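You operate a simulated robot arm through the tools that you are given. There is no shell and no other tool. Be economical: measure what you need, move in short steps, check, and stop when the job is done.

You run a simulated robot arm. Do the job below in one go: nothing can be reset, and whatever is moved stays where it is left.

TASK
Clean the yellow dripper in the sonic bath on medium.
Fine: let the bath run to its end; rinse the dripper and put it back on its own spot.

It is judged by the outcome, as a careful person would: the job done as asked, and still so three seconds after it is handed in. It fails if anything else is knocked over, pushed out of place, dropped, spilled or broken.

THE ROBOT
A 5-joint arm with a two-finger parallel gripper, fixed in place. Base frame: the origin is at the foot of the arm, x ahead of it, y to its left, z up; the work surface is at about z = 13. Readings come in mm, rad, newtons and seconds.
With the tool pointing down near the work surface it reaches from about 260 to 600 mm from the base axis. Its first joint turns from -1.152 to 1.152 rad. The tool tilts only in the upright plane through the base axis and itself; it spins freely about its own axis. Payload 1.57 kg.
The TCP is the grasp point between the finger pads, 30 mm short of the fingertips. In the tool frame z runs along the fingers and y along their closing line. Largest opening 80 mm; finger width 17, thickness 12; the body of the gripper, 40 by 82 mm, starts 80 mm behind the TCP.
Orientation is told as [roll, pitch, yaw] about the base's x, y, z axes, in that order, counted from this pose: with the fingers straight down and closing along the base's y, the tool's x points along the base's -x, its y along +y and its z along -z.

THE INTERFACE
- The arm moves only by the tool arm_command. Its argument "moves" is a list that holds one entry, the list of rows, each a list of 7 numbers: the shift along the tool's x, y, z in mm, then the turn, a rotation vector about the tool's x, y, z in degrees, then the gripper command, from -1 (shut) to 1 (fully open), values between in proportion. In form: [[[x, y, z, wx, wy, wz, hand], ...]]. A call has 1 to 12 rows; each row shifts and turns the commanded pose from where the row before left it, along the tool's axes as they then stand. A row lasts 0.2 s, in which the tool goes at most 50 mm and 0.15 rad; a call with a longer step from one row to the next is refused whole, and so is a gripper value outside its range. Where a pose cannot be reached the arm comes as near as it can. A force on the tool above 40 N (or 10 N above the force at the start of the call, whichever is more), or a blocked arm, ends the call early, and 0.2 s more pass. Each finger travels about 153 mm/s and halts on what it meets, pressing with about 42 N; the grip force reading is that of the motor and also rises with nothing between the fingers. The clock runs only during rows and for 0.2 s after the last one: add rows that do not move to give the fingers time. The reply holds the time, the measured pose of the TCP, the force on the tool along the base axes, the opening and the grip force, in the units named above and with some noise, with the torque about the TCP (base axes, N m) and any sound that the robot's microphone picked up, and new pictures: "views" is both (left out), scene, wrist or none.
- Cameras (640 x 400 px; columns grow to the right, rows downward): "scene" is fixed at [51.4, 411.6, 550.1]; the picture's right is [-0.68, -0.73, 0.00], its down [-0.32, 0.30, -0.90] and it looks along [0.66, -0.61, -0.44] (base axes); focal length 270 px, centre (320, 200). "wrist" rides on the gripper at [72, -7, -122] in the tool frame; the picture's right is [0.09, 1.00, 0.00], its down [-0.84, 0.08, -0.54] and it looks along [-0.54, 0.05, 0.84] (tool axes); focal length 238 px, centre (320, 200). There is no depth. A picture from a camera that has moved, and an enlarged one, comes with that camera's place and axes in the base frame and with its lens. The place of the scene camera against the robot may be out by one fixed shift of up to 25 mm in any direction.
- inspect(camera, box): a new picture of the part [left, top, right, bottom] of that camera's present view, enlarged. The clock stands still meanwhile.
- close_job(): hands the job in; it is judged then, once.

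Go step by step. Nothing tells you positions but the pictures and the camera data: compare them with the known pose of the tool, close in by small moves and look again before you grip or let go. The budget is 120 turns and 200 pictures, counting those below and the enlarged ones. Unless the task says otherwise, let go and move clear before handing in, and close with one line.

The tools are called after ">>>" as a command line: name --argument value ..., lists and objects as JSON in quotes. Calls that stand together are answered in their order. arm_command: Moves the arm, as the interface text tells. Its arguments: {"type":"object","properties":{"moves":{"type":"array"},"views":{"type":"string","enum":["both","scene","wrist","none"]}},"required":["moves"]} The other tools are called the same way: inspect (camera, box) takes an enlarged picture of a part of a camera's view; close_job () hands the job in.

At the start:

```text
clock: 0.0
tcp_pos: [401.7, -30.0, 382.3]
tcp_rot: [-0.001, 0.0, -0.001]
ft_force: [0.6, -0.5, 0.8]
ft_torque: [0.02, 0.04, -0.06]
opening: 80.2
grip_force: 0.1
```

scene: 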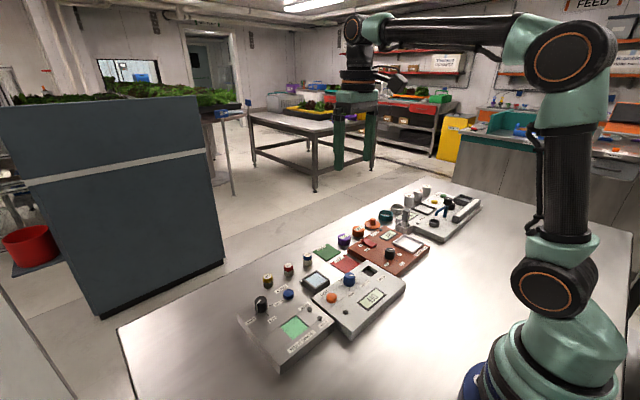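
wrist: 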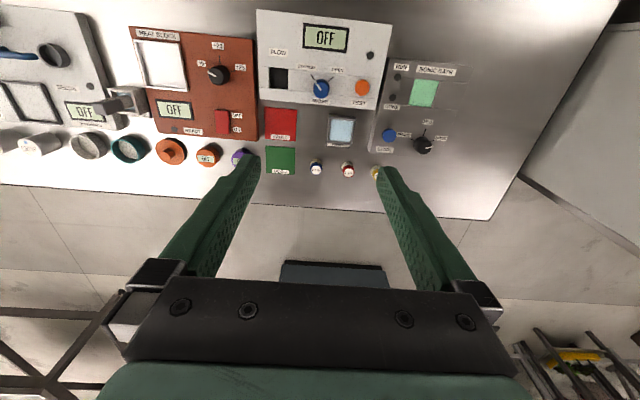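

I see a row of instruments on the bench, with the sonic bath at the left of the arm and small drippers near it. I'll enlarge both views to read the labels.

>>> inspect --camera "wrist" --box '[250, 50, 490, 200]'

>>> inspect --camera "scene" --box '[230, 230, 410, 380]'

>>> inspect --camera "wrist" --box '[0, 0, 260, 200]'

```text
2.67 times, centred on (370, 125) of wrist
camera zoom: at [329.3, -35.6, 503.4], right [-0.09, 1.0, 0.0], down [0.84, 0.08, 0.54], along [0.54, 0.05, -0.84], focal length 636 px, centre (187, 400)
```

zoom: 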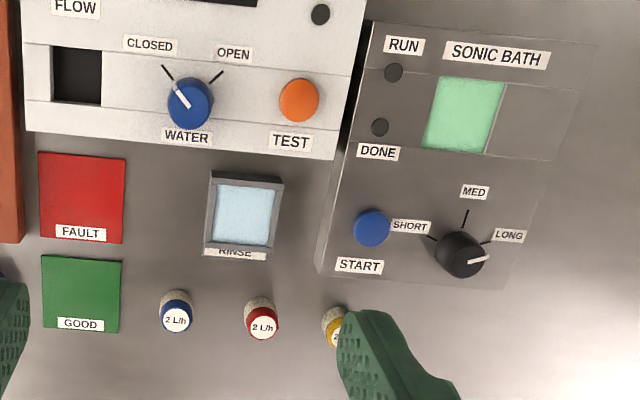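

```text
2.67 times, centred on (320, 305) of scene
camera zoom: at [51.4, 411.6, 550.1], right [-0.68, -0.73, 0.0], down [-0.32, 0.3, -0.9], along [0.66, -0.61, -0.44], focal length 720 px, centre (320, -80)
```

zoom: 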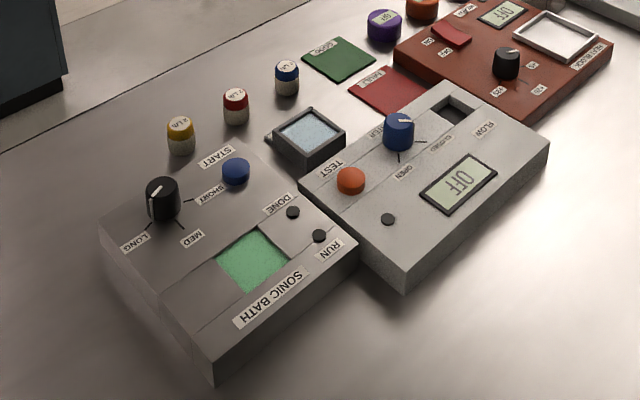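

```text
2.00 times, centred on (130, 100) of wrist
camera zoom: at [329.3, -35.6, 503.4], right [-0.09, 1.0, 0.0], down [0.84, 0.08, 0.54], along [0.54, 0.05, -0.84], focal length 477 px, centre (700, 400)
```

zoom: 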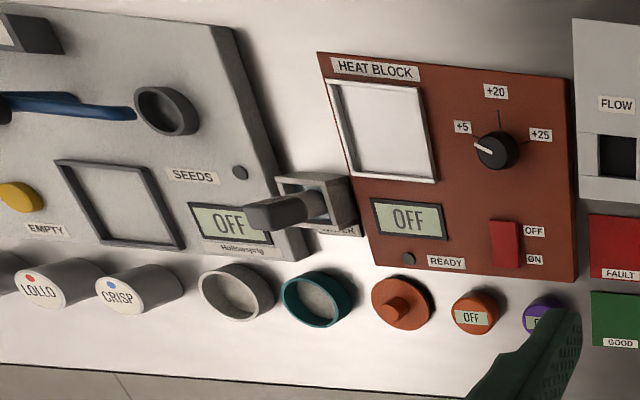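

The bath has a dial (SHORT/MED/LONG, now on LONG), a START button, RUN and DONE lamps and a green basin. The yellow dripper is near (547, 110), and the rinse tray is beside it. I'll move over toward the bath for a closer look.

>>> arm_command --moves '[[[0, 35, 25, 0, 0, 0, 1], [0, 35, 25, 0, 0, 0, 1], [0, 35, 25, 0, 0, 0, 1], [0, 30, 25, 0, 0, 0, 1], [0, 0, 0, 0, 0, 0, 1]]]' --views "wrist"

```text
clock: 1.2
tcp_pos: [404.4, 104.2, 281.0]
tcp_rot: [0.0, 0.0, -0.002]
ft_force: [0.1, -0.2, 0.8]
ft_torque: [0.0, -0.02, 0.0]
opening: 79.8
grip_force: 0.1
camera wrist: at [332.2, 99.3, 403.5], right [-0.09, 1.0, 0.0], down [0.84, 0.08, 0.54], along [0.54, 0.05, -0.84], focal length 238 px, centre (320, 200)
```

wrist: 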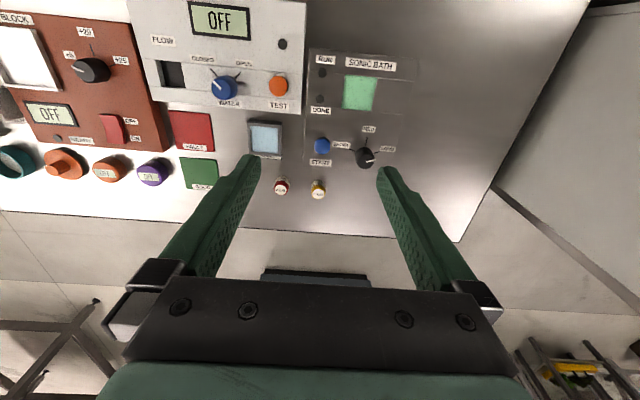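

>>> inspect --camera "wrist" --box '[240, 40, 400, 140]'

>>> inspect --camera "wrist" --box '[240, 110, 400, 210]'

```text
4.00 times, centred on (320, 90) of wrist
camera zoom: at [332.2, 99.3, 403.5], right [-0.09, 1.0, 0.0], down [0.84, 0.08, 0.54], along [0.54, 0.05, -0.84], focal length 953 px, centre (320, 640)
```

zoom: 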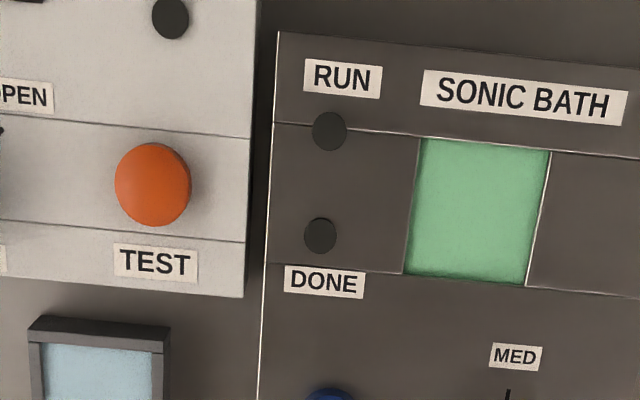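

```text
4.00 times, centred on (320, 160) of wrist
camera zoom: at [332.2, 99.3, 403.5], right [-0.09, 1.0, 0.0], down [0.84, 0.08, 0.54], along [0.54, 0.05, -0.84], focal length 953 px, centre (320, 360)
```

zoom: 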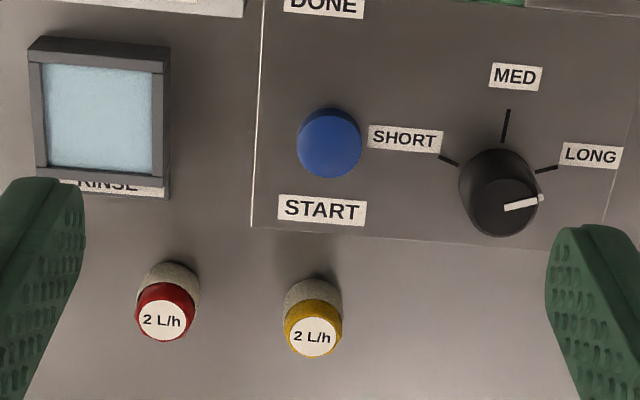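

START is near (464, 115, 38), the dial near (482, 188, 45), the basin near (384, 162) at about 46 mm square, and the dripper near (554, 117) at about 26 mm tall. The dial comes first, so I'll hover above it.

>>> arm_command --moves '[[[-16, 17, 32, 0, 0, 0, 1], [-16, 17, 32, 0, 0, 0, 1], [-16, 17, 32, 0, 0, 0, 1], [-15, 17, 32, 0, 0, 0, 1], [-15, 16, 32, 0, 0, 0, 1], [0, 0, 0, 0, 0, 0, 1]]]' --views "both"

```text
clock: 2.6
tcp_pos: [483.6, 189.5, 120.4]
tcp_rot: [0.0, 0.0, 0.0]
ft_force: [-0.7, 1.0, -0.1]
ft_torque: [0.0, -0.01, -0.02]
opening: 80.0
grip_force: 0.1
camera wrist: at [411.2, 184.2, 241.7], right [-0.09, 1.0, 0.0], down [0.84, 0.08, 0.54], along [0.54, 0.05, -0.84], focal length 238 px, centre (320, 200)
```

scene: 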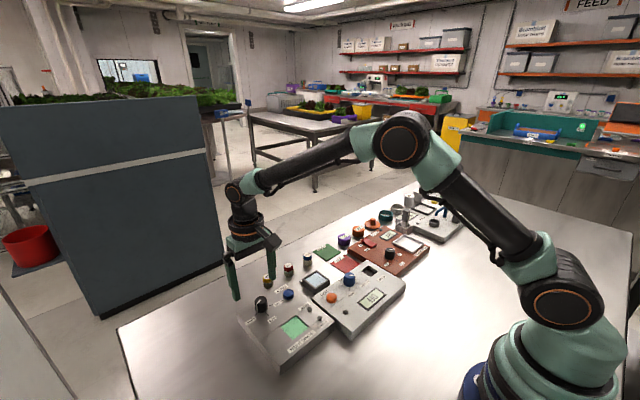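
wrist: 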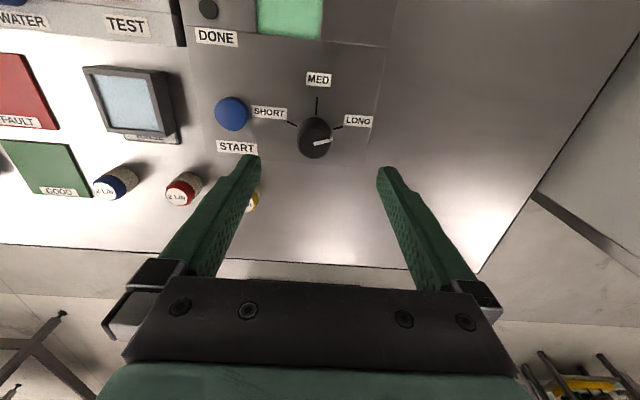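

>>> inspect --camera "wrist" --box '[240, 60, 400, 160]'

>>> inspect --camera "scene" --box '[220, 220, 380, 380]'

```text
4.00 times, centred on (320, 110) of wrist
camera zoom: at [411.2, 184.2, 241.7], right [-0.09, 1.0, 0.0], down [0.84, 0.08, 0.54], along [0.54, 0.05, -0.84], focal length 953 px, centre (320, 560)
```

zoom: 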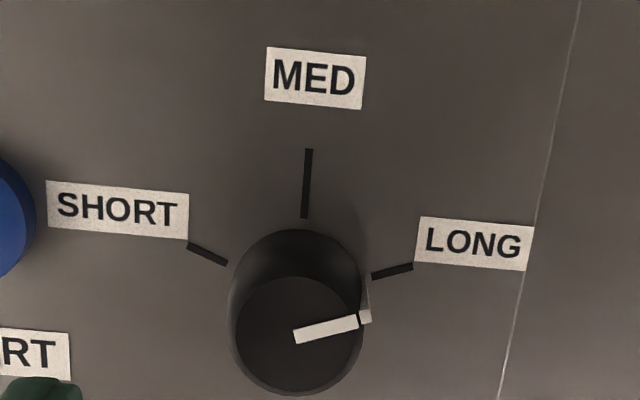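

```text
2.50 times, centred on (300, 300) of scene
camera zoom: at [51.4, 411.6, 550.1], right [-0.68, -0.73, 0.0], down [-0.32, 0.3, -0.9], along [0.66, -0.61, -0.44], focal length 675 px, centre (370, -50)
```

zoom: 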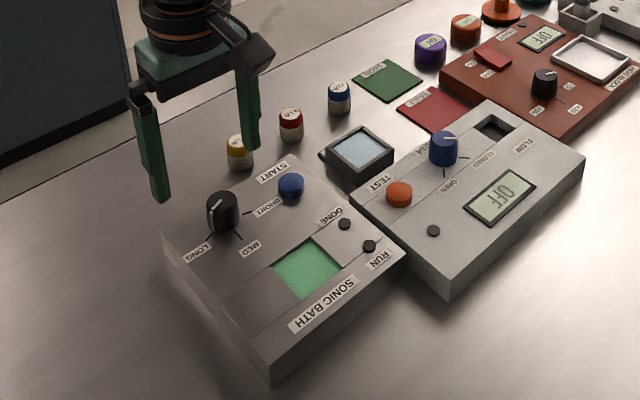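

The panel top is at z≈32. The knob's axis is at (479, 186) with its top at z≈52 and a diameter of about 26 mm; its pointer is about 68° from MED. I'll centre, narrow the fingers and pre-spin by -70° so the closing line is square to the pointer.

>>> arm_command --moves '[[[4.6, -3.8, 0, 0, 0, 0, 0.4], [0, 0, 0, 0, 0, 7.8, 0.4], [0, 0, 0, 0, 0, 7.8, 0.4], [0, 0, 0, 0, 0, 7.8, 0.4], [0, 0, 0, 0, 0, 7.8, 0.4], [0, 0, 0, 0, 0, 7.8, 0.4], [0, 0, 0, 0, 0, 7.8, 0.4], [0, 0, 0, 0, 0, 7.8, 0.4], [0, 0, 0, 0, 0, 7.8, 0.4], [0, 0, 0, 0, 0, 7.8, 0.4], [0, 0, 20, 0, 0, 0, 0.4], [0, 0, 0, 0, 0, 0, 0.4]]]' --views "both"

```text
clock: 5.2
tcp_pos: [474.0, 186.9, 100.1]
tcp_rot: [-0.001, 0.001, -1.228]
ft_force: [-0.1, -0.2, -0.1]
ft_torque: [-0.03, -0.02, 0.04]
opening: 56.2
grip_force: 0.0
camera wrist: at [443.3, 252.0, 222.2], right [0.91, 0.42, 0.0], down [0.36, -0.76, 0.54], along [0.23, -0.49, -0.84], focal length 238 px, centre (320, 200)
```

scene: 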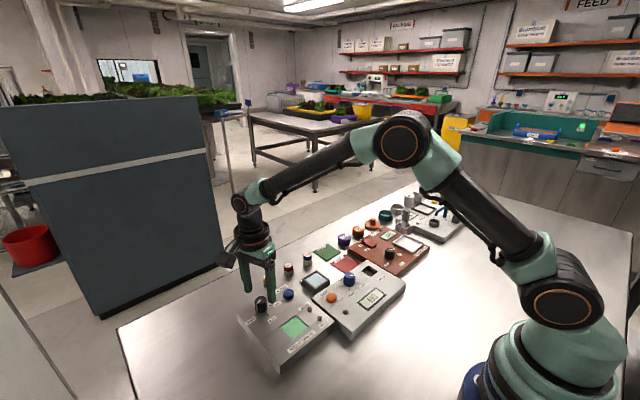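
wrist: 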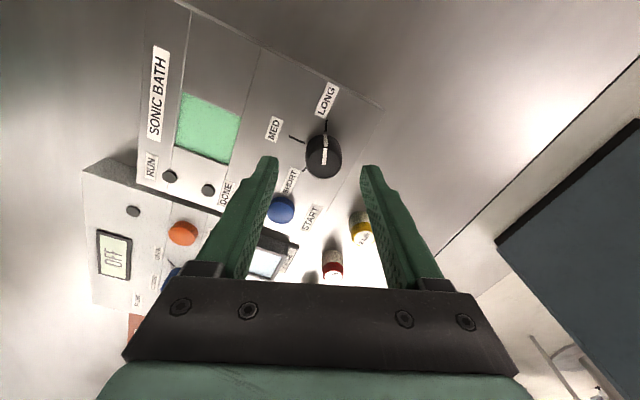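

>>> inspect --camera "wrist" --box '[260, 90, 400, 200]'

```text
3.64 times, centred on (330, 145) of wrist
camera zoom: at [443.3, 252.0, 222.2], right [0.91, 0.42, 0.0], down [0.36, -0.76, 0.54], along [0.23, -0.49, -0.84], focal length 867 px, centre (284, 400)
```

zoom: 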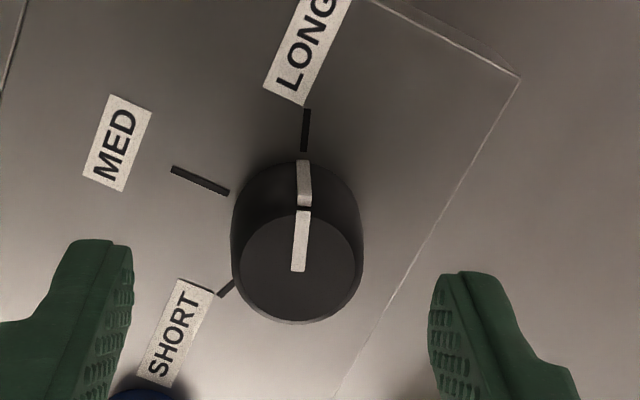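

The knob axis is confirmed at (479, 185). I'll correct the offset and descend around the knob.

>>> arm_command --moves '[[[-3.5, 4.1, 0, 0, 0, 0, 0.4], [0, 0, 15, 0, 0, 0, 0.4], [0, 0, 12, 0, 0, 0, 0.4], [0, 0, 6, 0, 0, 0, 0.4], [0, 0, 0, 0, 0, 0, 0.4]]]' --views "wrist"

```text
clock: 6.4
tcp_pos: [480.1, 183.5, 68.7]
tcp_rot: [0.0, 0.001, -1.225]
ft_force: [0.0, 0.7, 0.4]
ft_torque: [-0.01, -0.02, 0.05]
opening: 56.0
grip_force: 0.0
camera wrist: at [448.4, 250.1, 191.5], right [0.91, 0.42, 0.0], down [0.36, -0.76, 0.54], along [0.23, -0.49, -0.84], focal length 238 px, centre (320, 200)
```

wrist: 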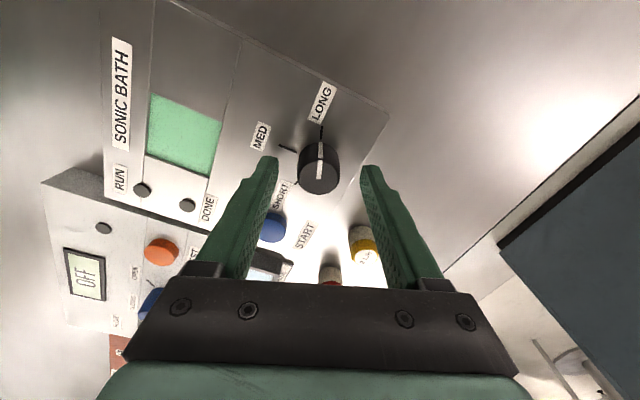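

>>> arm_command --moves '[[[0, 0, 0, 0, 0, 0, -0.6], [0, 0, 0, 0, 0, 0, -0.6], [0, 0, 0, 0, 0, 0, -0.6]]]' --views "wrist"

```text
clock: 7.2
tcp_pos: [479.1, 183.6, 67.1]
tcp_rot: [-0.003, 0.0, -1.225]
ft_force: [-10.2, -3.8, 5.0]
ft_torque: [-0.1, 0.36, 0.01]
opening: 28.8
grip_force: 38.6
camera wrist: at [448.0, 249.9, 191.4], right [0.91, 0.42, 0.0], down [0.36, -0.76, 0.54], along [0.23, -0.49, -0.84], focal length 238 px, centre (320, 200)
```

wrist: 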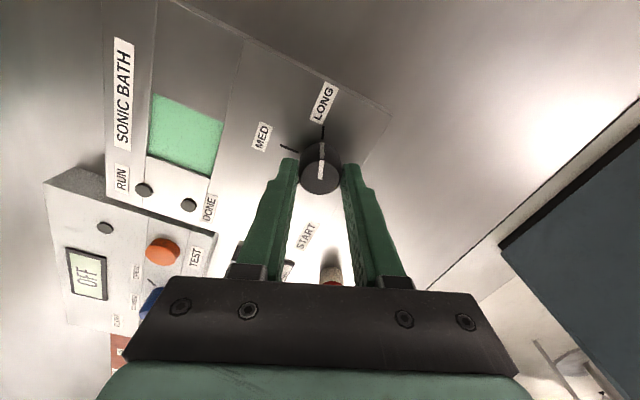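

The grip is on the knob. I'll turn it counter-clockwise toward MED.

>>> arm_command --moves '[[[0, -1, 0, 0, 0, 0, -0.6], [0, 0, 0, 0, 0, -8.4, -0.6], [0, 0, 0, 0, 0, -8.4, -0.6], [0, 0, 0, 0, 0, -8.4, -0.6], [0, 0, 0, 0, 0, -8.4, -0.6], [0, 0, 0, 0, 0, -8.4, -0.6], [0, 0, 0, 0, 0, -8.4, -0.6], [0, 0, 0, 0, 0, -8.4, -0.6], [0, 0, 0, 0, 0, -8.0, -0.6], [0, 0, 0, 0, 0, 0, -0.6]]]' --views "wrist"

>>> inspect --camera "wrist" --box '[240, 90, 400, 190]'

```text
clock: 9.4
tcp_pos: [478.6, 183.8, 67.5]
tcp_rot: [0.001, -0.002, -0.056]
ft_force: [-4.9, 22.6, 5.0]
ft_torque: [0.76, 0.01, -0.01]
opening: 28.7
grip_force: 38.8
camera wrist: at [406.4, 182.3, 190.7], right [-0.04, 1.0, 0.0], down [0.84, 0.03, 0.54], along [0.54, 0.02, -0.84], focal length 238 px, centre (320, 200)
```

wrist: 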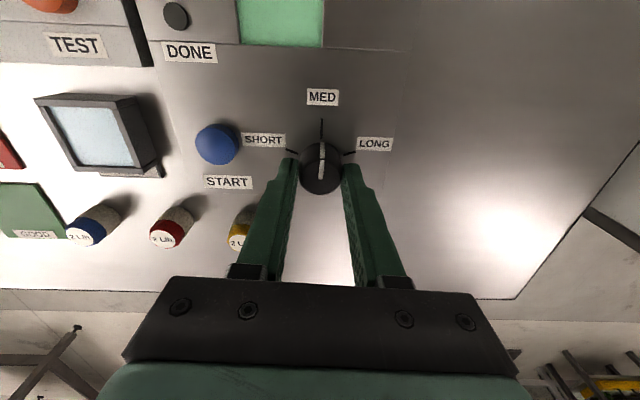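

```text
4.00 times, centred on (320, 140) of wrist
camera zoom: at [406.4, 182.3, 190.7], right [-0.04, 1.0, 0.0], down [0.84, 0.03, 0.54], along [0.54, 0.02, -0.84], focal length 953 px, centre (320, 440)
```

zoom: 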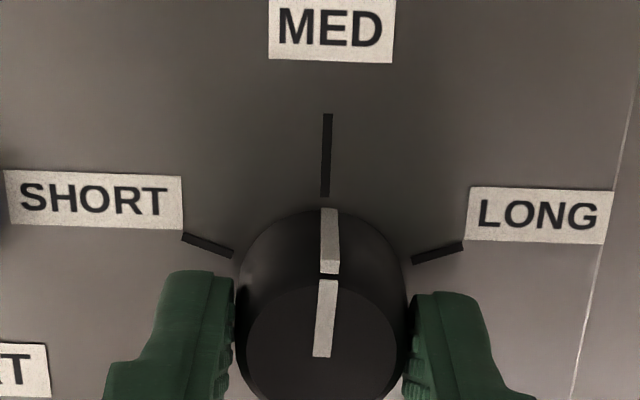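

The pointer sits on MED. I'll release and rise.

>>> arm_command --moves '[[[0, 1.5, 0, 0, 0, 0, -0.6], [0, 0, 0, 0, 0, 0, 0.3], [0, 0, 0, 0, 0, 0, 0.4], [0, 0, -25, 0, 0, 0, 0.4], [0, 0, -35, 0, 0, 0, 0.4], [0, 0, 0, 0, 0, 0, 0.4]]]' --views "wrist"

>>> inspect --camera "wrist" --box '[240, 90, 400, 190]'

```text
clock: 10.8
tcp_pos: [478.3, 184.5, 128.5]
tcp_rot: [0.0, -0.001, -0.059]
ft_force: [-0.4, 0.1, 0.6]
ft_torque: [-0.02, -0.02, 0.05]
opening: 56.0
grip_force: 0.1
camera wrist: at [406.5, 182.0, 250.3], right [-0.03, 1.0, 0.0], down [0.84, 0.03, 0.54], along [0.54, 0.02, -0.84], focal length 238 px, centre (320, 200)
```

wrist: 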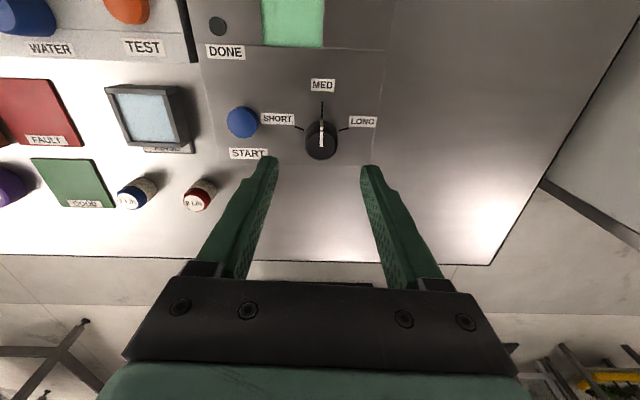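

```text
4.00 times, centred on (320, 140) of wrist
camera zoom: at [406.5, 182.0, 250.3], right [-0.03, 1.0, 0.0], down [0.84, 0.03, 0.54], along [0.54, 0.02, -0.84], focal length 953 px, centre (320, 440)
```

zoom: 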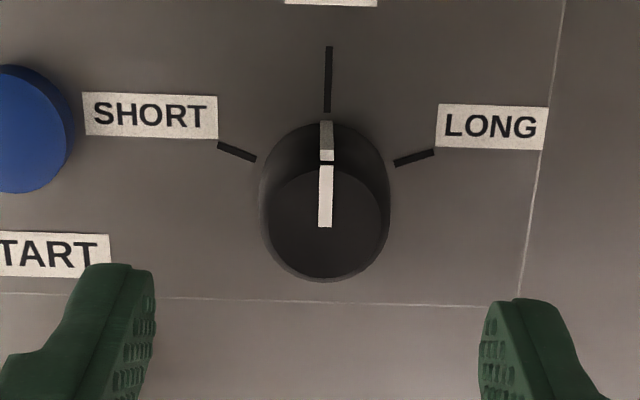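

The dial is on MED. Next I'll hover over the yellow dripper near (554, 117).

>>> arm_command --moves '[[[0, 0, 0, 0, 0, -3.4, 0.4], [-25, -22, 0, 0, 0, 0, 0.4], [-25, -22, 0, 0, 0, 0, 0.4], [-25, -23, 9, 0, 0, 0, 0.4], [0, 0, 9, 0, 0, 0, 0.4], [0, 0, 0, 0, 0, 0, 0.4]]]' --views "wrist"

>>> inspect --camera "wrist" --box '[240, 90, 400, 190]'

```text
clock: 12.2
tcp_pos: [554.1, 117.2, 111.3]
tcp_rot: [0.001, -0.001, -0.001]
ft_force: [0.3, 0.2, -1.0]
ft_torque: [0.02, -0.02, 0.02]
opening: 56.2
grip_force: 0.1
camera wrist: at [482.2, 111.1, 233.4], right [-0.09, 1.0, 0.0], down [0.84, 0.08, 0.54], along [0.54, 0.05, -0.84], focal length 238 px, centre (320, 200)
```

wrist: 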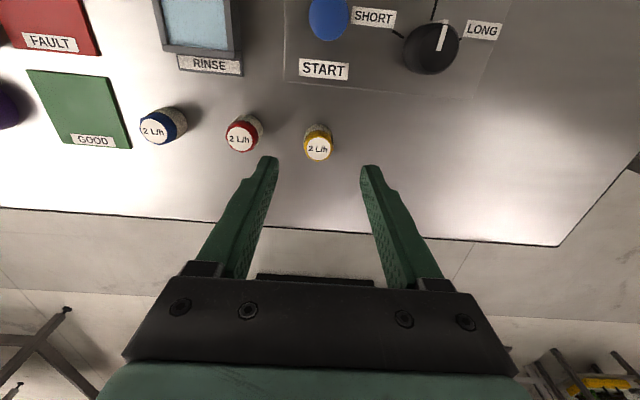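

```text
4.00 times, centred on (320, 140) of wrist
camera zoom: at [482.2, 111.1, 233.4], right [-0.09, 1.0, 0.0], down [0.84, 0.08, 0.54], along [0.54, 0.05, -0.84], focal length 953 px, centre (320, 440)
```

zoom: 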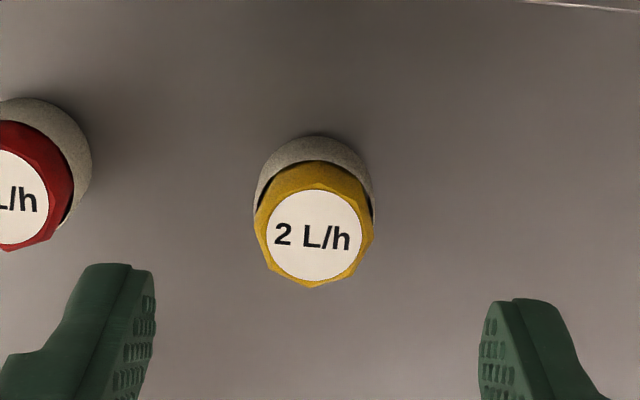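

The dripper's centre is at about (555.5, 116.6), cap about 26 mm wide, top near z≈37. I'll descend so the fingertips overlap only the cap's upper 10 mm, since the basin is too narrow for the fingers to go in.

>>> arm_command --moves '[[[-1.4, -0.6, 15, 0, 0, 0, 0.4], [0, 0, 15, 0, 0, 0, 0.4], [0, 0, 15, 0, 0, 0, 0.4], [0, 0, 8, 0, 0, 0, 0.4], [0, 0, 0, 0, 0, 0, 0.4]]]' --views "both"

>>> inspect --camera "scene" --box '[220, 240, 320, 320]'

>>> inspect --camera "wrist" --box '[240, 110, 400, 210]'

```text
clock: 13.4
tcp_pos: [556.8, 116.7, 57.9]
tcp_rot: [-0.001, -0.001, 0.0]
ft_force: [-0.5, -0.5, 0.4]
ft_torque: [0.0, 0.01, 0.0]
opening: 56.0
grip_force: 0.1
camera wrist: at [484.1, 111.2, 179.0], right [-0.09, 1.0, 0.0], down [0.84, 0.08, 0.54], along [0.54, 0.05, -0.84], focal length 238 px, centre (320, 200)
```

scene: 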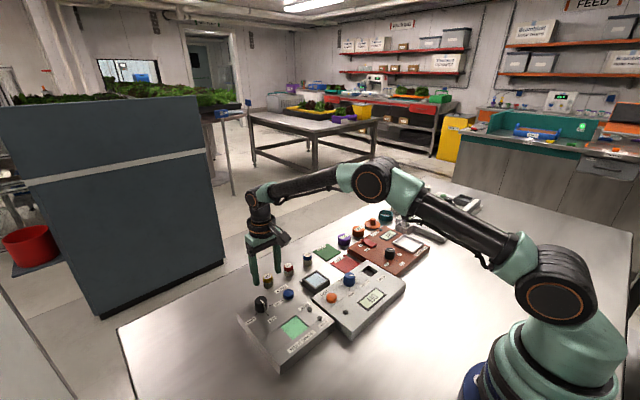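
wrist: 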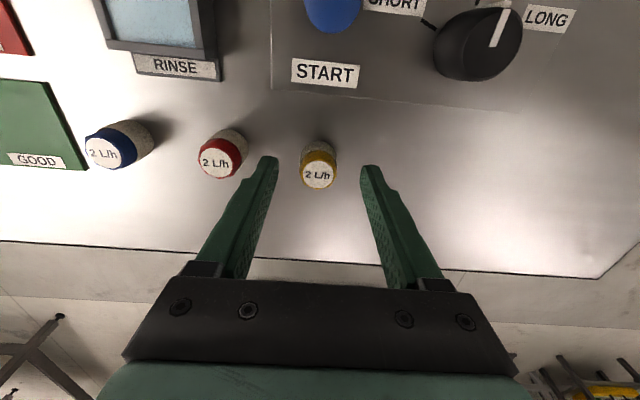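

```text
5.00 times, centred on (270, 280) of scene
camera zoom: at [51.4, 411.6, 550.1], right [-0.68, -0.73, 0.0], down [-0.32, 0.3, -0.9], along [0.66, -0.61, -0.44], focal length 1351 px, centre (570, -200)
```

zoom: 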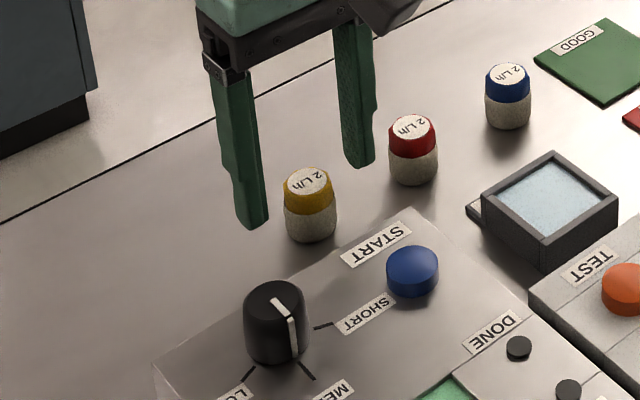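

```text
4.00 times, centred on (320, 160) of wrist
camera zoom: at [484.1, 111.2, 179.0], right [-0.09, 1.0, 0.0], down [0.84, 0.08, 0.54], along [0.54, 0.05, -0.84], focal length 953 px, centre (320, 360)
```

zoom: 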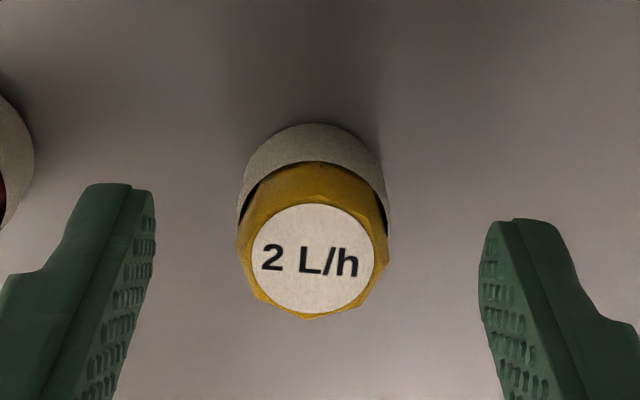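

The tool is centred over the dripper (557, 116.7; top at z≈35). I'll close on it and lift slightly.

>>> arm_command --moves '[[[0, 0, 1, 0, 0, 0, 0], [0, 0, 0, 0, 0, 0, -0.6], [0, 0, 0, 0, 0, 0, -0.6], [0, 0, 0, 0, 0, 0, -0.6]]]' --views "wrist"

```text
clock: 14.4
tcp_pos: [556.7, 117.5, 55.7]
tcp_rot: [0.0, 0.0, -0.002]
ft_force: [-0.7, 0.3, -0.3]
ft_torque: [0.01, -0.02, 0.01]
opening: 23.6
grip_force: 35.8
camera wrist: at [484.1, 111.6, 177.9], right [-0.09, 1.0, 0.0], down [0.84, 0.08, 0.54], along [0.54, 0.05, -0.84], focal length 238 px, centre (320, 200)
```

wrist: 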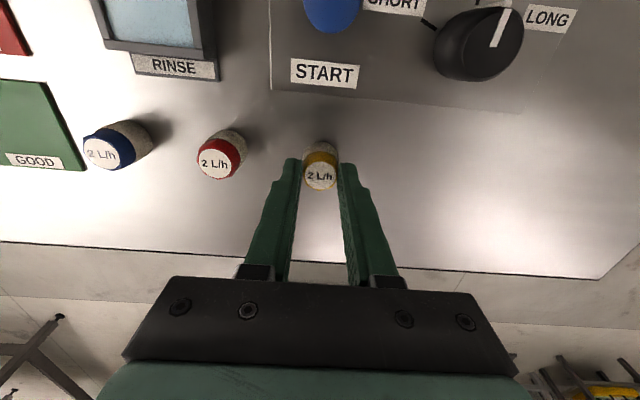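

>>> arm_command --moves '[[[0, 0, -15, 0, 0, 0, -0.6], [0, 0, -30, 0, 0, 0, -0.6], [0, 0, -35, 0, 0, 0, -0.6], [43, 11, 0, 0, 0, 0, -0.6], [43, 11, 0, 0, 0, 0, -0.6], [43, 11, 0, 0, 0, 0, -0.6], [43, 12, 0, 0, 0, 0, -0.6], [0, 0, 0, 0, 0, 0, -0.6]]]' --views "both"

>>> inspect --camera "scene" --box '[230, 240, 350, 380]'

>>> inspect --camera "wrist" --box '[240, 80, 400, 180]'

```text
clock: 16.2
tcp_pos: [382.7, 161.0, 141.9]
tcp_rot: [-0.001, 0.001, -0.001]
ft_force: [-1.2, -0.4, -0.7]
ft_torque: [0.0, -0.01, 0.01]
opening: 23.5
grip_force: 35.3
camera wrist: at [309.0, 154.6, 262.7], right [-0.09, 1.0, 0.0], down [0.84, 0.08, 0.54], along [0.54, 0.05, -0.84], focal length 238 px, centre (320, 200)
```

scene: 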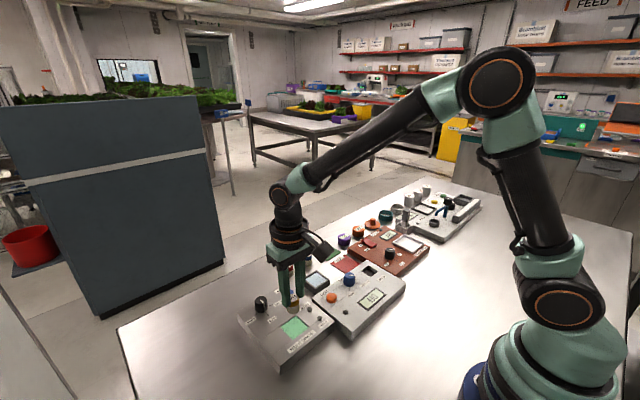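
wrist: 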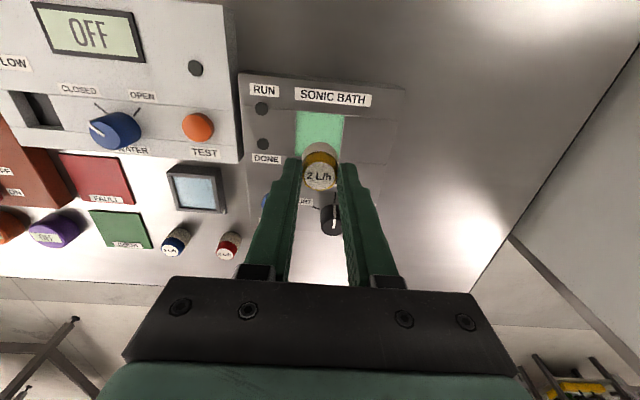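

```text
2.86 times, centred on (290, 310) of scene
camera zoom: at [51.3, 411.6, 550.1], right [-0.68, -0.73, 0.0], down [-0.32, 0.3, -0.9], along [0.66, -0.61, -0.44], focal length 772 px, centre (406, -114)
```

zoom: 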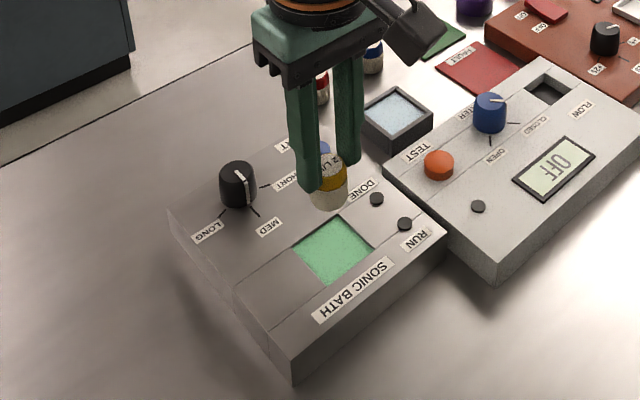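

```text
4.00 times, centred on (320, 130) of wrist
camera zoom: at [309.0, 154.6, 262.7], right [-0.09, 1.0, 0.0], down [0.84, 0.08, 0.54], along [0.54, 0.05, -0.84], focal length 953 px, centre (320, 480)
```

zoom: 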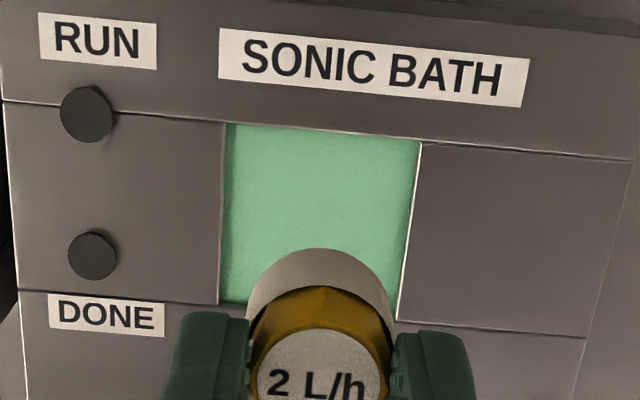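

The basin's rim spans x 361–406 and y 137–183, so its centre is (383.4, 160.4). I'll descend toward it with the dripper, first part way.

>>> arm_command --moves '[[[-0.7, -0.6, 20, 0, 0, 0, -0.6], [0, 0, 20, 0, 0, 0, -0.6], [0, 0, 20, 0, 0, 0, -0.6], [0, 0, 0, 0, 0, 0, -0.6]]]' --views "both"

>>> inspect --camera "scene" --box '[250, 280, 350, 360]'

```text
clock: 17.2
tcp_pos: [384.1, 163.2, 77.8]
tcp_rot: [0.0, 0.0, 0.0]
ft_force: [-0.1, -0.5, 0.2]
ft_torque: [0.01, 0.03, 0.01]
opening: 23.9
grip_force: 35.7
camera wrist: at [310.9, 156.9, 199.8], right [-0.09, 1.0, 0.0], down [0.84, 0.08, 0.54], along [0.54, 0.05, -0.84], focal length 238 px, centre (320, 200)
```

scene: 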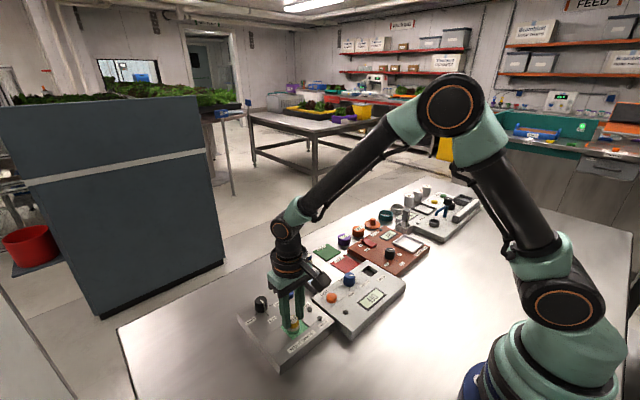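
wrist: 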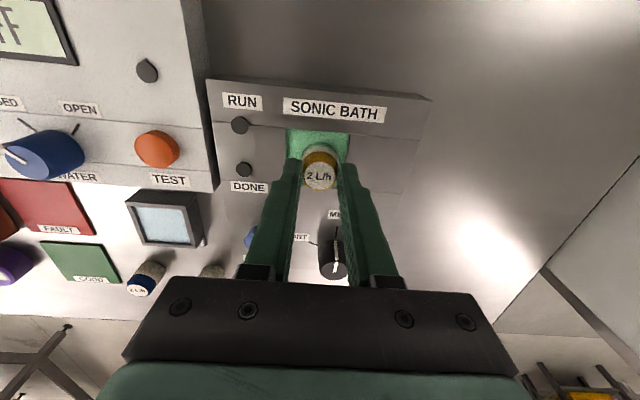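

```text
5.00 times, centred on (300, 320) of scene
camera zoom: at [51.4, 411.6, 550.1], right [-0.68, -0.73, 0.0], down [-0.32, 0.3, -0.9], along [0.66, -0.61, -0.44], focal length 1351 px, centre (420, -400)
```

zoom: 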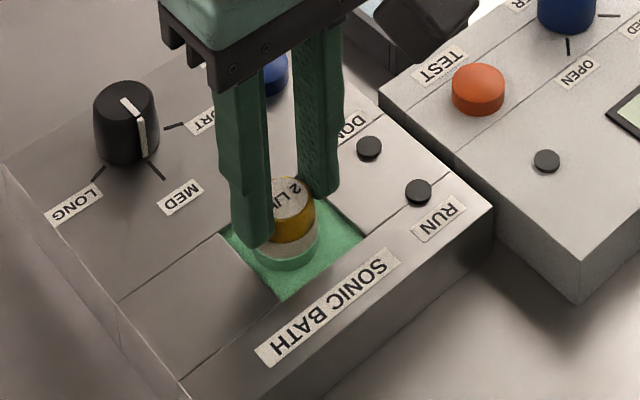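

>>> arm_command --moves '[[[0, -1.5, 4, 0, 0, 0, -0.6], [0, 0, 3, 0, 0, 0, -0.6], [0, 0, 0, 0, 0, 0, -0.6]]]' --views "wrist"

>>> inspect --camera "scene" --box '[260, 290, 340, 354]'

>>> inspect --camera "wrist" --box '[240, 100, 400, 200]'

```text
clock: 18.0
tcp_pos: [385.0, 161.9, 70.8]
tcp_rot: [0.002, -0.004, 0.001]
ft_force: [-3.5, 0.1, 19.2]
ft_torque: [-0.01, 0.16, -0.01]
opening: 24.0
grip_force: 35.7
camera wrist: at [312.6, 155.4, 192.9], right [-0.09, 1.0, 0.0], down [0.84, 0.08, 0.54], along [0.54, 0.05, -0.84], focal length 238 px, centre (320, 200)
```

wrist: 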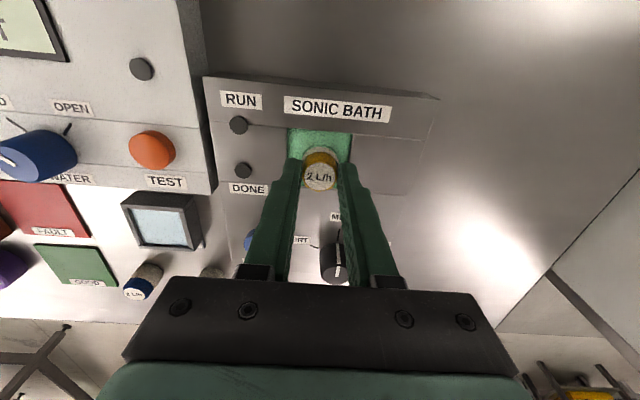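

```text
6.25 times, centred on (300, 322) of scene
camera zoom: at [51.3, 411.5, 550.1], right [-0.68, -0.73, 0.0], down [-0.32, 0.3, -0.9], along [0.66, -0.61, -0.44], focal length 1688 px, centre (445, -562)
```

zoom: 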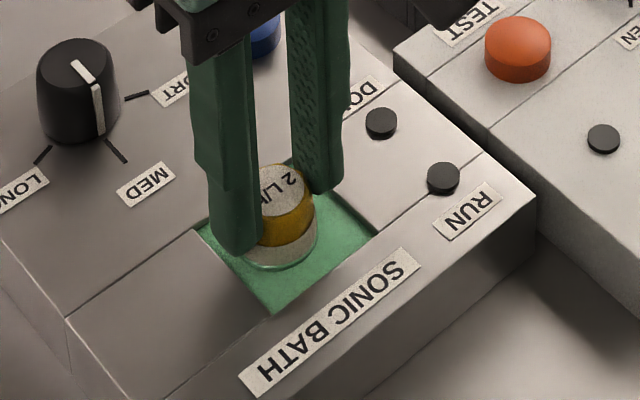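

```text
4.00 times, centred on (320, 150) of wrist
camera zoom: at [312.6, 155.4, 192.9], right [-0.09, 1.0, 0.0], down [0.84, 0.08, 0.54], along [0.54, 0.05, -0.84], focal length 953 px, centre (320, 400)
```

zoom: 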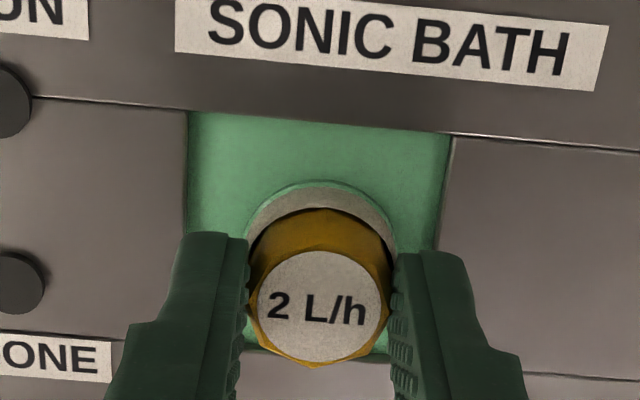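

The dripper stands on the shallow basin floor (19 N upward), with the fingertips well above the rim. I'll ease off, let go and rise.

>>> arm_command --moves '[[[0, 0, -1, 0, 0, 0, -0.6], [0, 0, 0, 0, 0, 0, -0.2], [0, 0, 0, 0, 0, 0, 0.2], [0, 0, 0, 0, 0, 0, 0.2], [0, 0, -20, 0, 0, 0, 0.2], [0, 0, -40, 0, 0, 0, 0.2], [0, 0, 0, 0, 0, 0, 0.2]]]' --views "both"

>>> inspect --camera "scene" --box '[260, 290, 340, 354]'

>>> inspect --camera "wrist" --box '[240, 80, 400, 180]'

```text
clock: 19.6
tcp_pos: [385.0, 163.0, 131.2]
tcp_rot: [-0.001, -0.001, 0.0]
ft_force: [-0.2, 0.8, -0.6]
ft_torque: [0.0, -0.01, 0.03]
opening: 48.2
grip_force: 0.1
camera wrist: at [312.4, 156.7, 253.1], right [-0.09, 1.0, 0.0], down [0.84, 0.08, 0.54], along [0.54, 0.05, -0.84], focal length 238 px, centre (320, 200)
```

scene: 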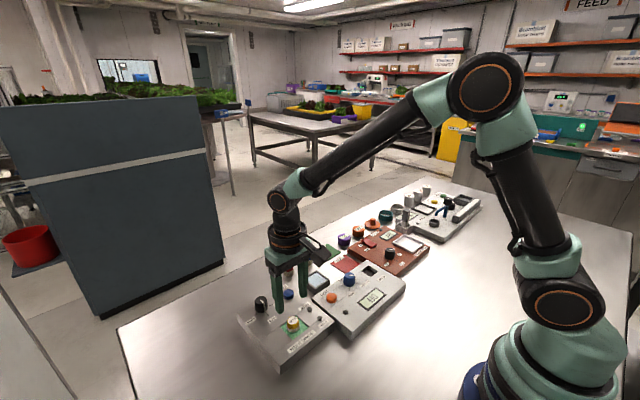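
wrist: 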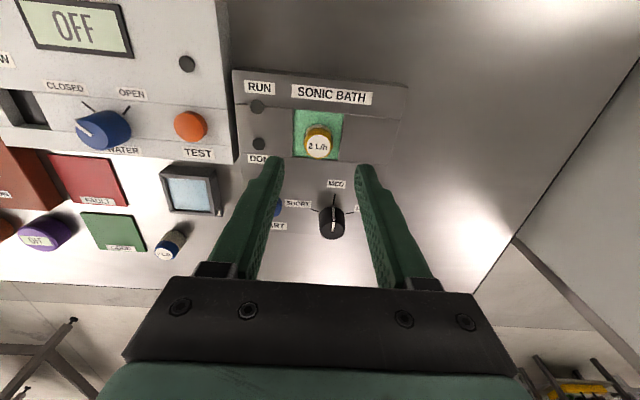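

```text
6.25 times, centred on (300, 322) of scene
camera zoom: at [51.4, 411.6, 550.1], right [-0.68, -0.73, 0.0], down [-0.32, 0.3, -0.9], along [0.66, -0.61, -0.44], focal length 1688 px, centre (445, -562)
```

zoom: 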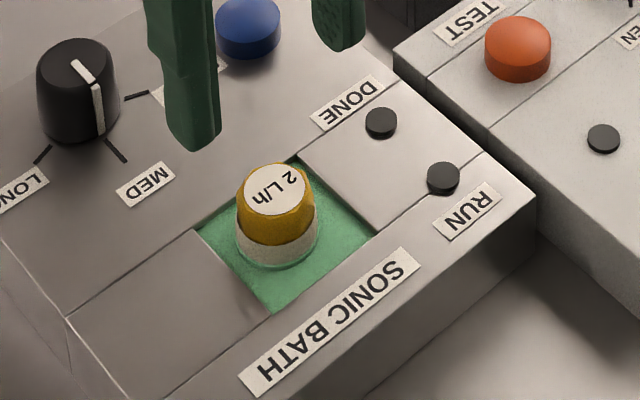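

```text
4.00 times, centred on (320, 130) of wrist
camera zoom: at [312.4, 156.7, 253.1], right [-0.09, 1.0, 0.0], down [0.84, 0.08, 0.54], along [0.54, 0.05, -0.84], focal length 953 px, centre (320, 480)
```

zoom: 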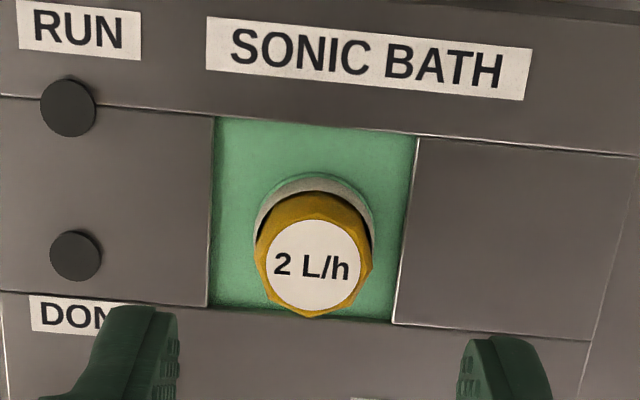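

The dripper stands safely in the bath. Next I'll close the fingers and hover over START.

>>> arm_command --moves '[[[-40, -24, 0, 0, 0, 0, -1], [-39, -24, 0, 0, 0, 0, -1], [0, 0, 20, 0, 0, 0, -1], [0, 0, 15, 0, 0, 0, -1], [0, 0, 0, 0, 0, 0, -1]]]' --views "both"

>>> inspect --camera "scene" --box '[250, 260, 340, 332]'

>>> inspect --camera "wrist" --box '[240, 100, 400, 200]'

```text
clock: 20.8
tcp_pos: [463.0, 114.5, 95.5]
tcp_rot: [0.0, 0.0, 0.001]
ft_force: [-0.8, 0.0, -0.2]
ft_torque: [0.0, 0.0, 0.01]
opening: 0.1
grip_force: 21.2
camera wrist: at [391.5, 108.5, 216.9], right [-0.09, 1.0, 0.0], down [0.84, 0.08, 0.54], along [0.54, 0.05, -0.84], focal length 238 px, centre (320, 200)
```

scene: 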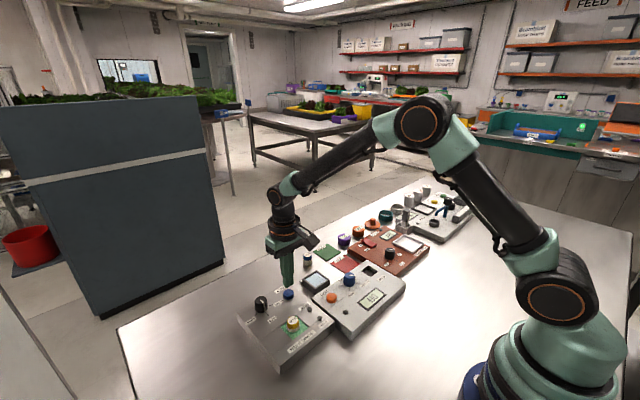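
wrist: 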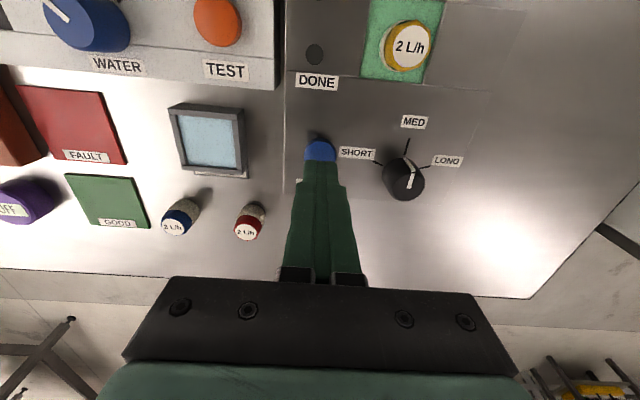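

```text
5.56 times, centred on (295, 296) of scene
camera zoom: at [51.4, 411.6, 550.1], right [-0.68, -0.73, 0.0], down [-0.32, 0.3, -0.9], along [0.66, -0.61, -0.44], focal length 1501 px, centre (459, -333)
```

zoom: 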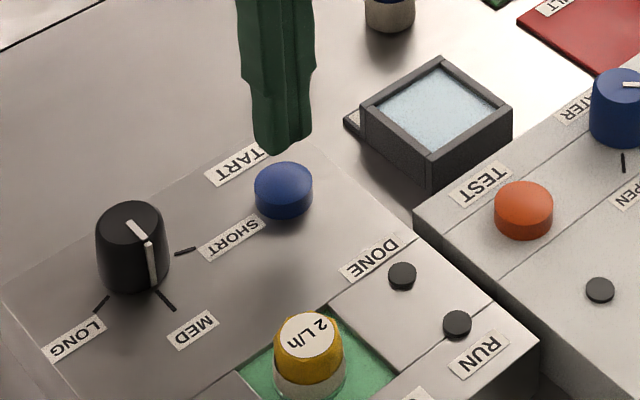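

```text
4.00 times, centred on (320, 150) of wrist
camera zoom: at [391.5, 108.5, 216.9], right [-0.09, 1.0, 0.0], down [0.84, 0.08, 0.54], along [0.54, 0.05, -0.84], focal length 953 px, centre (320, 400)
```

zoom: 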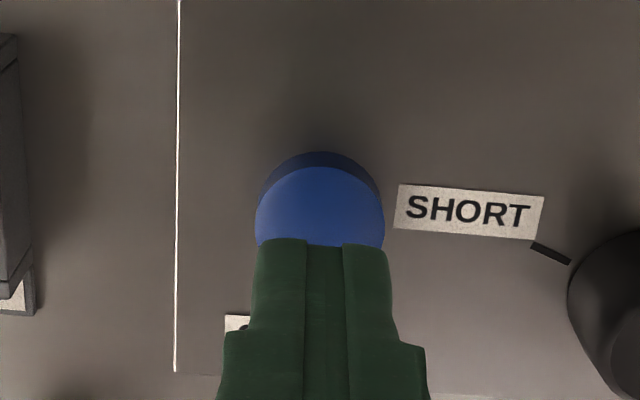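

START lies directly beneath the fingertips, at (464, 115). I'll press it gently and watch the force.

>>> arm_command --moves '[[[-1, 0.5, 12, 0, 0, 0, -1], [0, 0, 9, 0, 0, 0, -1], [0, 0, 3, 0, 0, 0, -1], [0, 0, 3, 0, 0, 0, -1]]]' --views "wrist"

```text
clock: 21.8
tcp_pos: [464.1, 114.1, 68.5]
tcp_rot: [-0.001, -0.002, 0.0]
ft_force: [-2.2, -0.9, 1.9]
ft_torque: [0.0, 0.02, -0.01]
opening: 0.0
grip_force: 21.3
heard: click, click
camera wrist: at [392.6, 107.8, 189.6], right [-0.09, 1.0, 0.0], down [0.84, 0.08, 0.54], along [0.54, 0.05, -0.84], focal length 238 px, centre (320, 200)
```

wrist: 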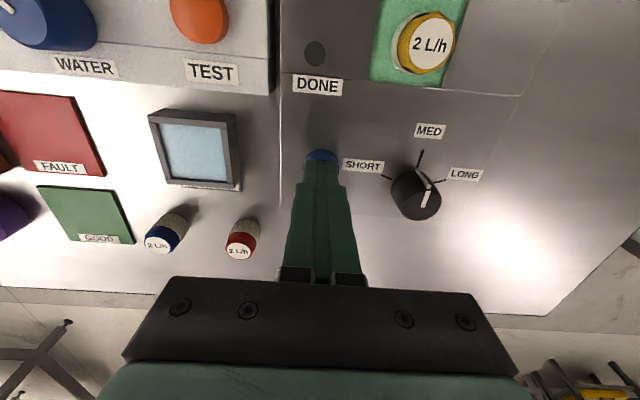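

I heard two clicks, so I'll lift straight up and check the RUN lamp.

>>> arm_command --moves '[[[0, 0, -25, 0, 0, 0, -1], [0, 0, -25, 0, 0, 0, -1]]]' --views "scene"

>>> inspect --camera "scene" --box '[250, 270, 350, 350]'

```text
clock: 22.4
tcp_pos: [464.4, 114.2, 118.3]
tcp_rot: [0.0, 0.0, 0.0]
ft_force: [-0.7, 0.4, 0.5]
ft_torque: [-0.02, -0.02, 0.03]
opening: 0.0
grip_force: 21.1
```

scene: 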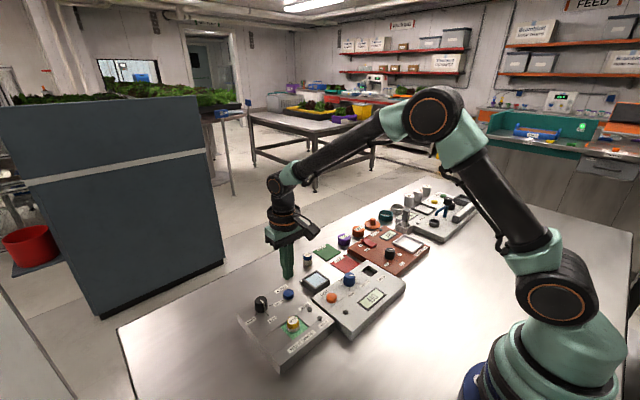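

```text
5.00 times, centred on (300, 310) of scene
camera zoom: at [51.4, 411.6, 550.1], right [-0.68, -0.73, 0.0], down [-0.32, 0.3, -0.9], along [0.66, -0.61, -0.44], focal length 1351 px, centre (420, -350)
```

zoom: 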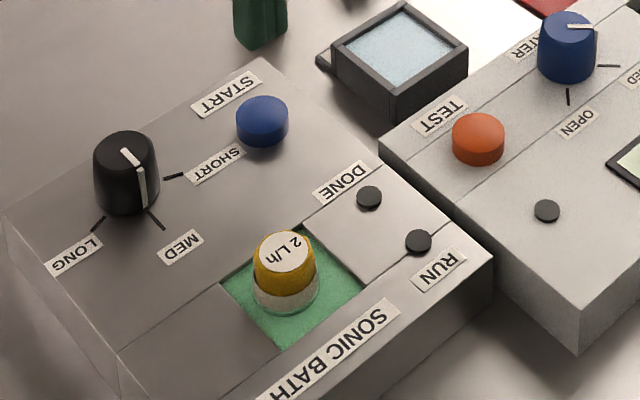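

RUN is not lit. I'll wait a moment in case it lags.

>>> arm_command --moves '[[[0, 0, 0, 0, 0, 0, -1], [0, 0, 0, 0, 0, 0, -1], [0, 0, 0, 0, 0, 0, -1], [0, 0, 0, 0, 0, 0, -1], [0, 0, 0, 0, 0, 0, -1]]]' --views "none"

>>> inspect --camera "scene" --box '[270, 280, 350, 344]'

```text
clock: 23.6
tcp_pos: [464.0, 114.2, 118.9]
tcp_rot: [0.001, 0.0, 0.001]
ft_force: [-1.0, -0.9, 0.1]
ft_torque: [-0.02, 0.0, 0.02]
opening: 0.0
grip_force: 21.3
```

```text
6.25 times, centred on (310, 312) of scene
camera zoom: at [51.4, 411.6, 550.1], right [-0.68, -0.73, 0.0], down [-0.32, 0.3, -0.9], along [0.66, -0.61, -0.44], focal length 1688 px, centre (382, -500)
```

zoom: 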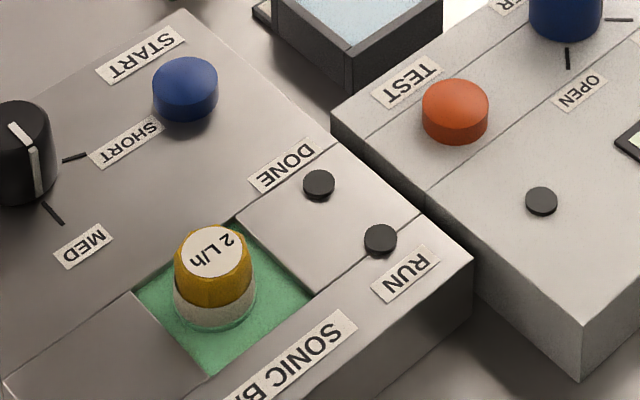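

It isn't running; the light touch likely chattered on and off. I'll settle just above the button, then make one firm press.

>>> arm_command --moves '[[[0, 0, 25, 0, 0, 0, -1], [0, 0, 18, 0, 0, 0, -1], [0, 0, 0, 0, 0, 0, -1], [0, 0, 0, 0, 0, 0, -1]]]' --views "none"

```text
clock: 24.6
tcp_pos: [464.4, 111.7, 74.7]
tcp_rot: [-0.001, 0.0, 0.002]
ft_force: [-0.7, 1.0, 0.9]
ft_torque: [0.01, -0.04, 0.02]
opening: 0.0
grip_force: 21.0
```

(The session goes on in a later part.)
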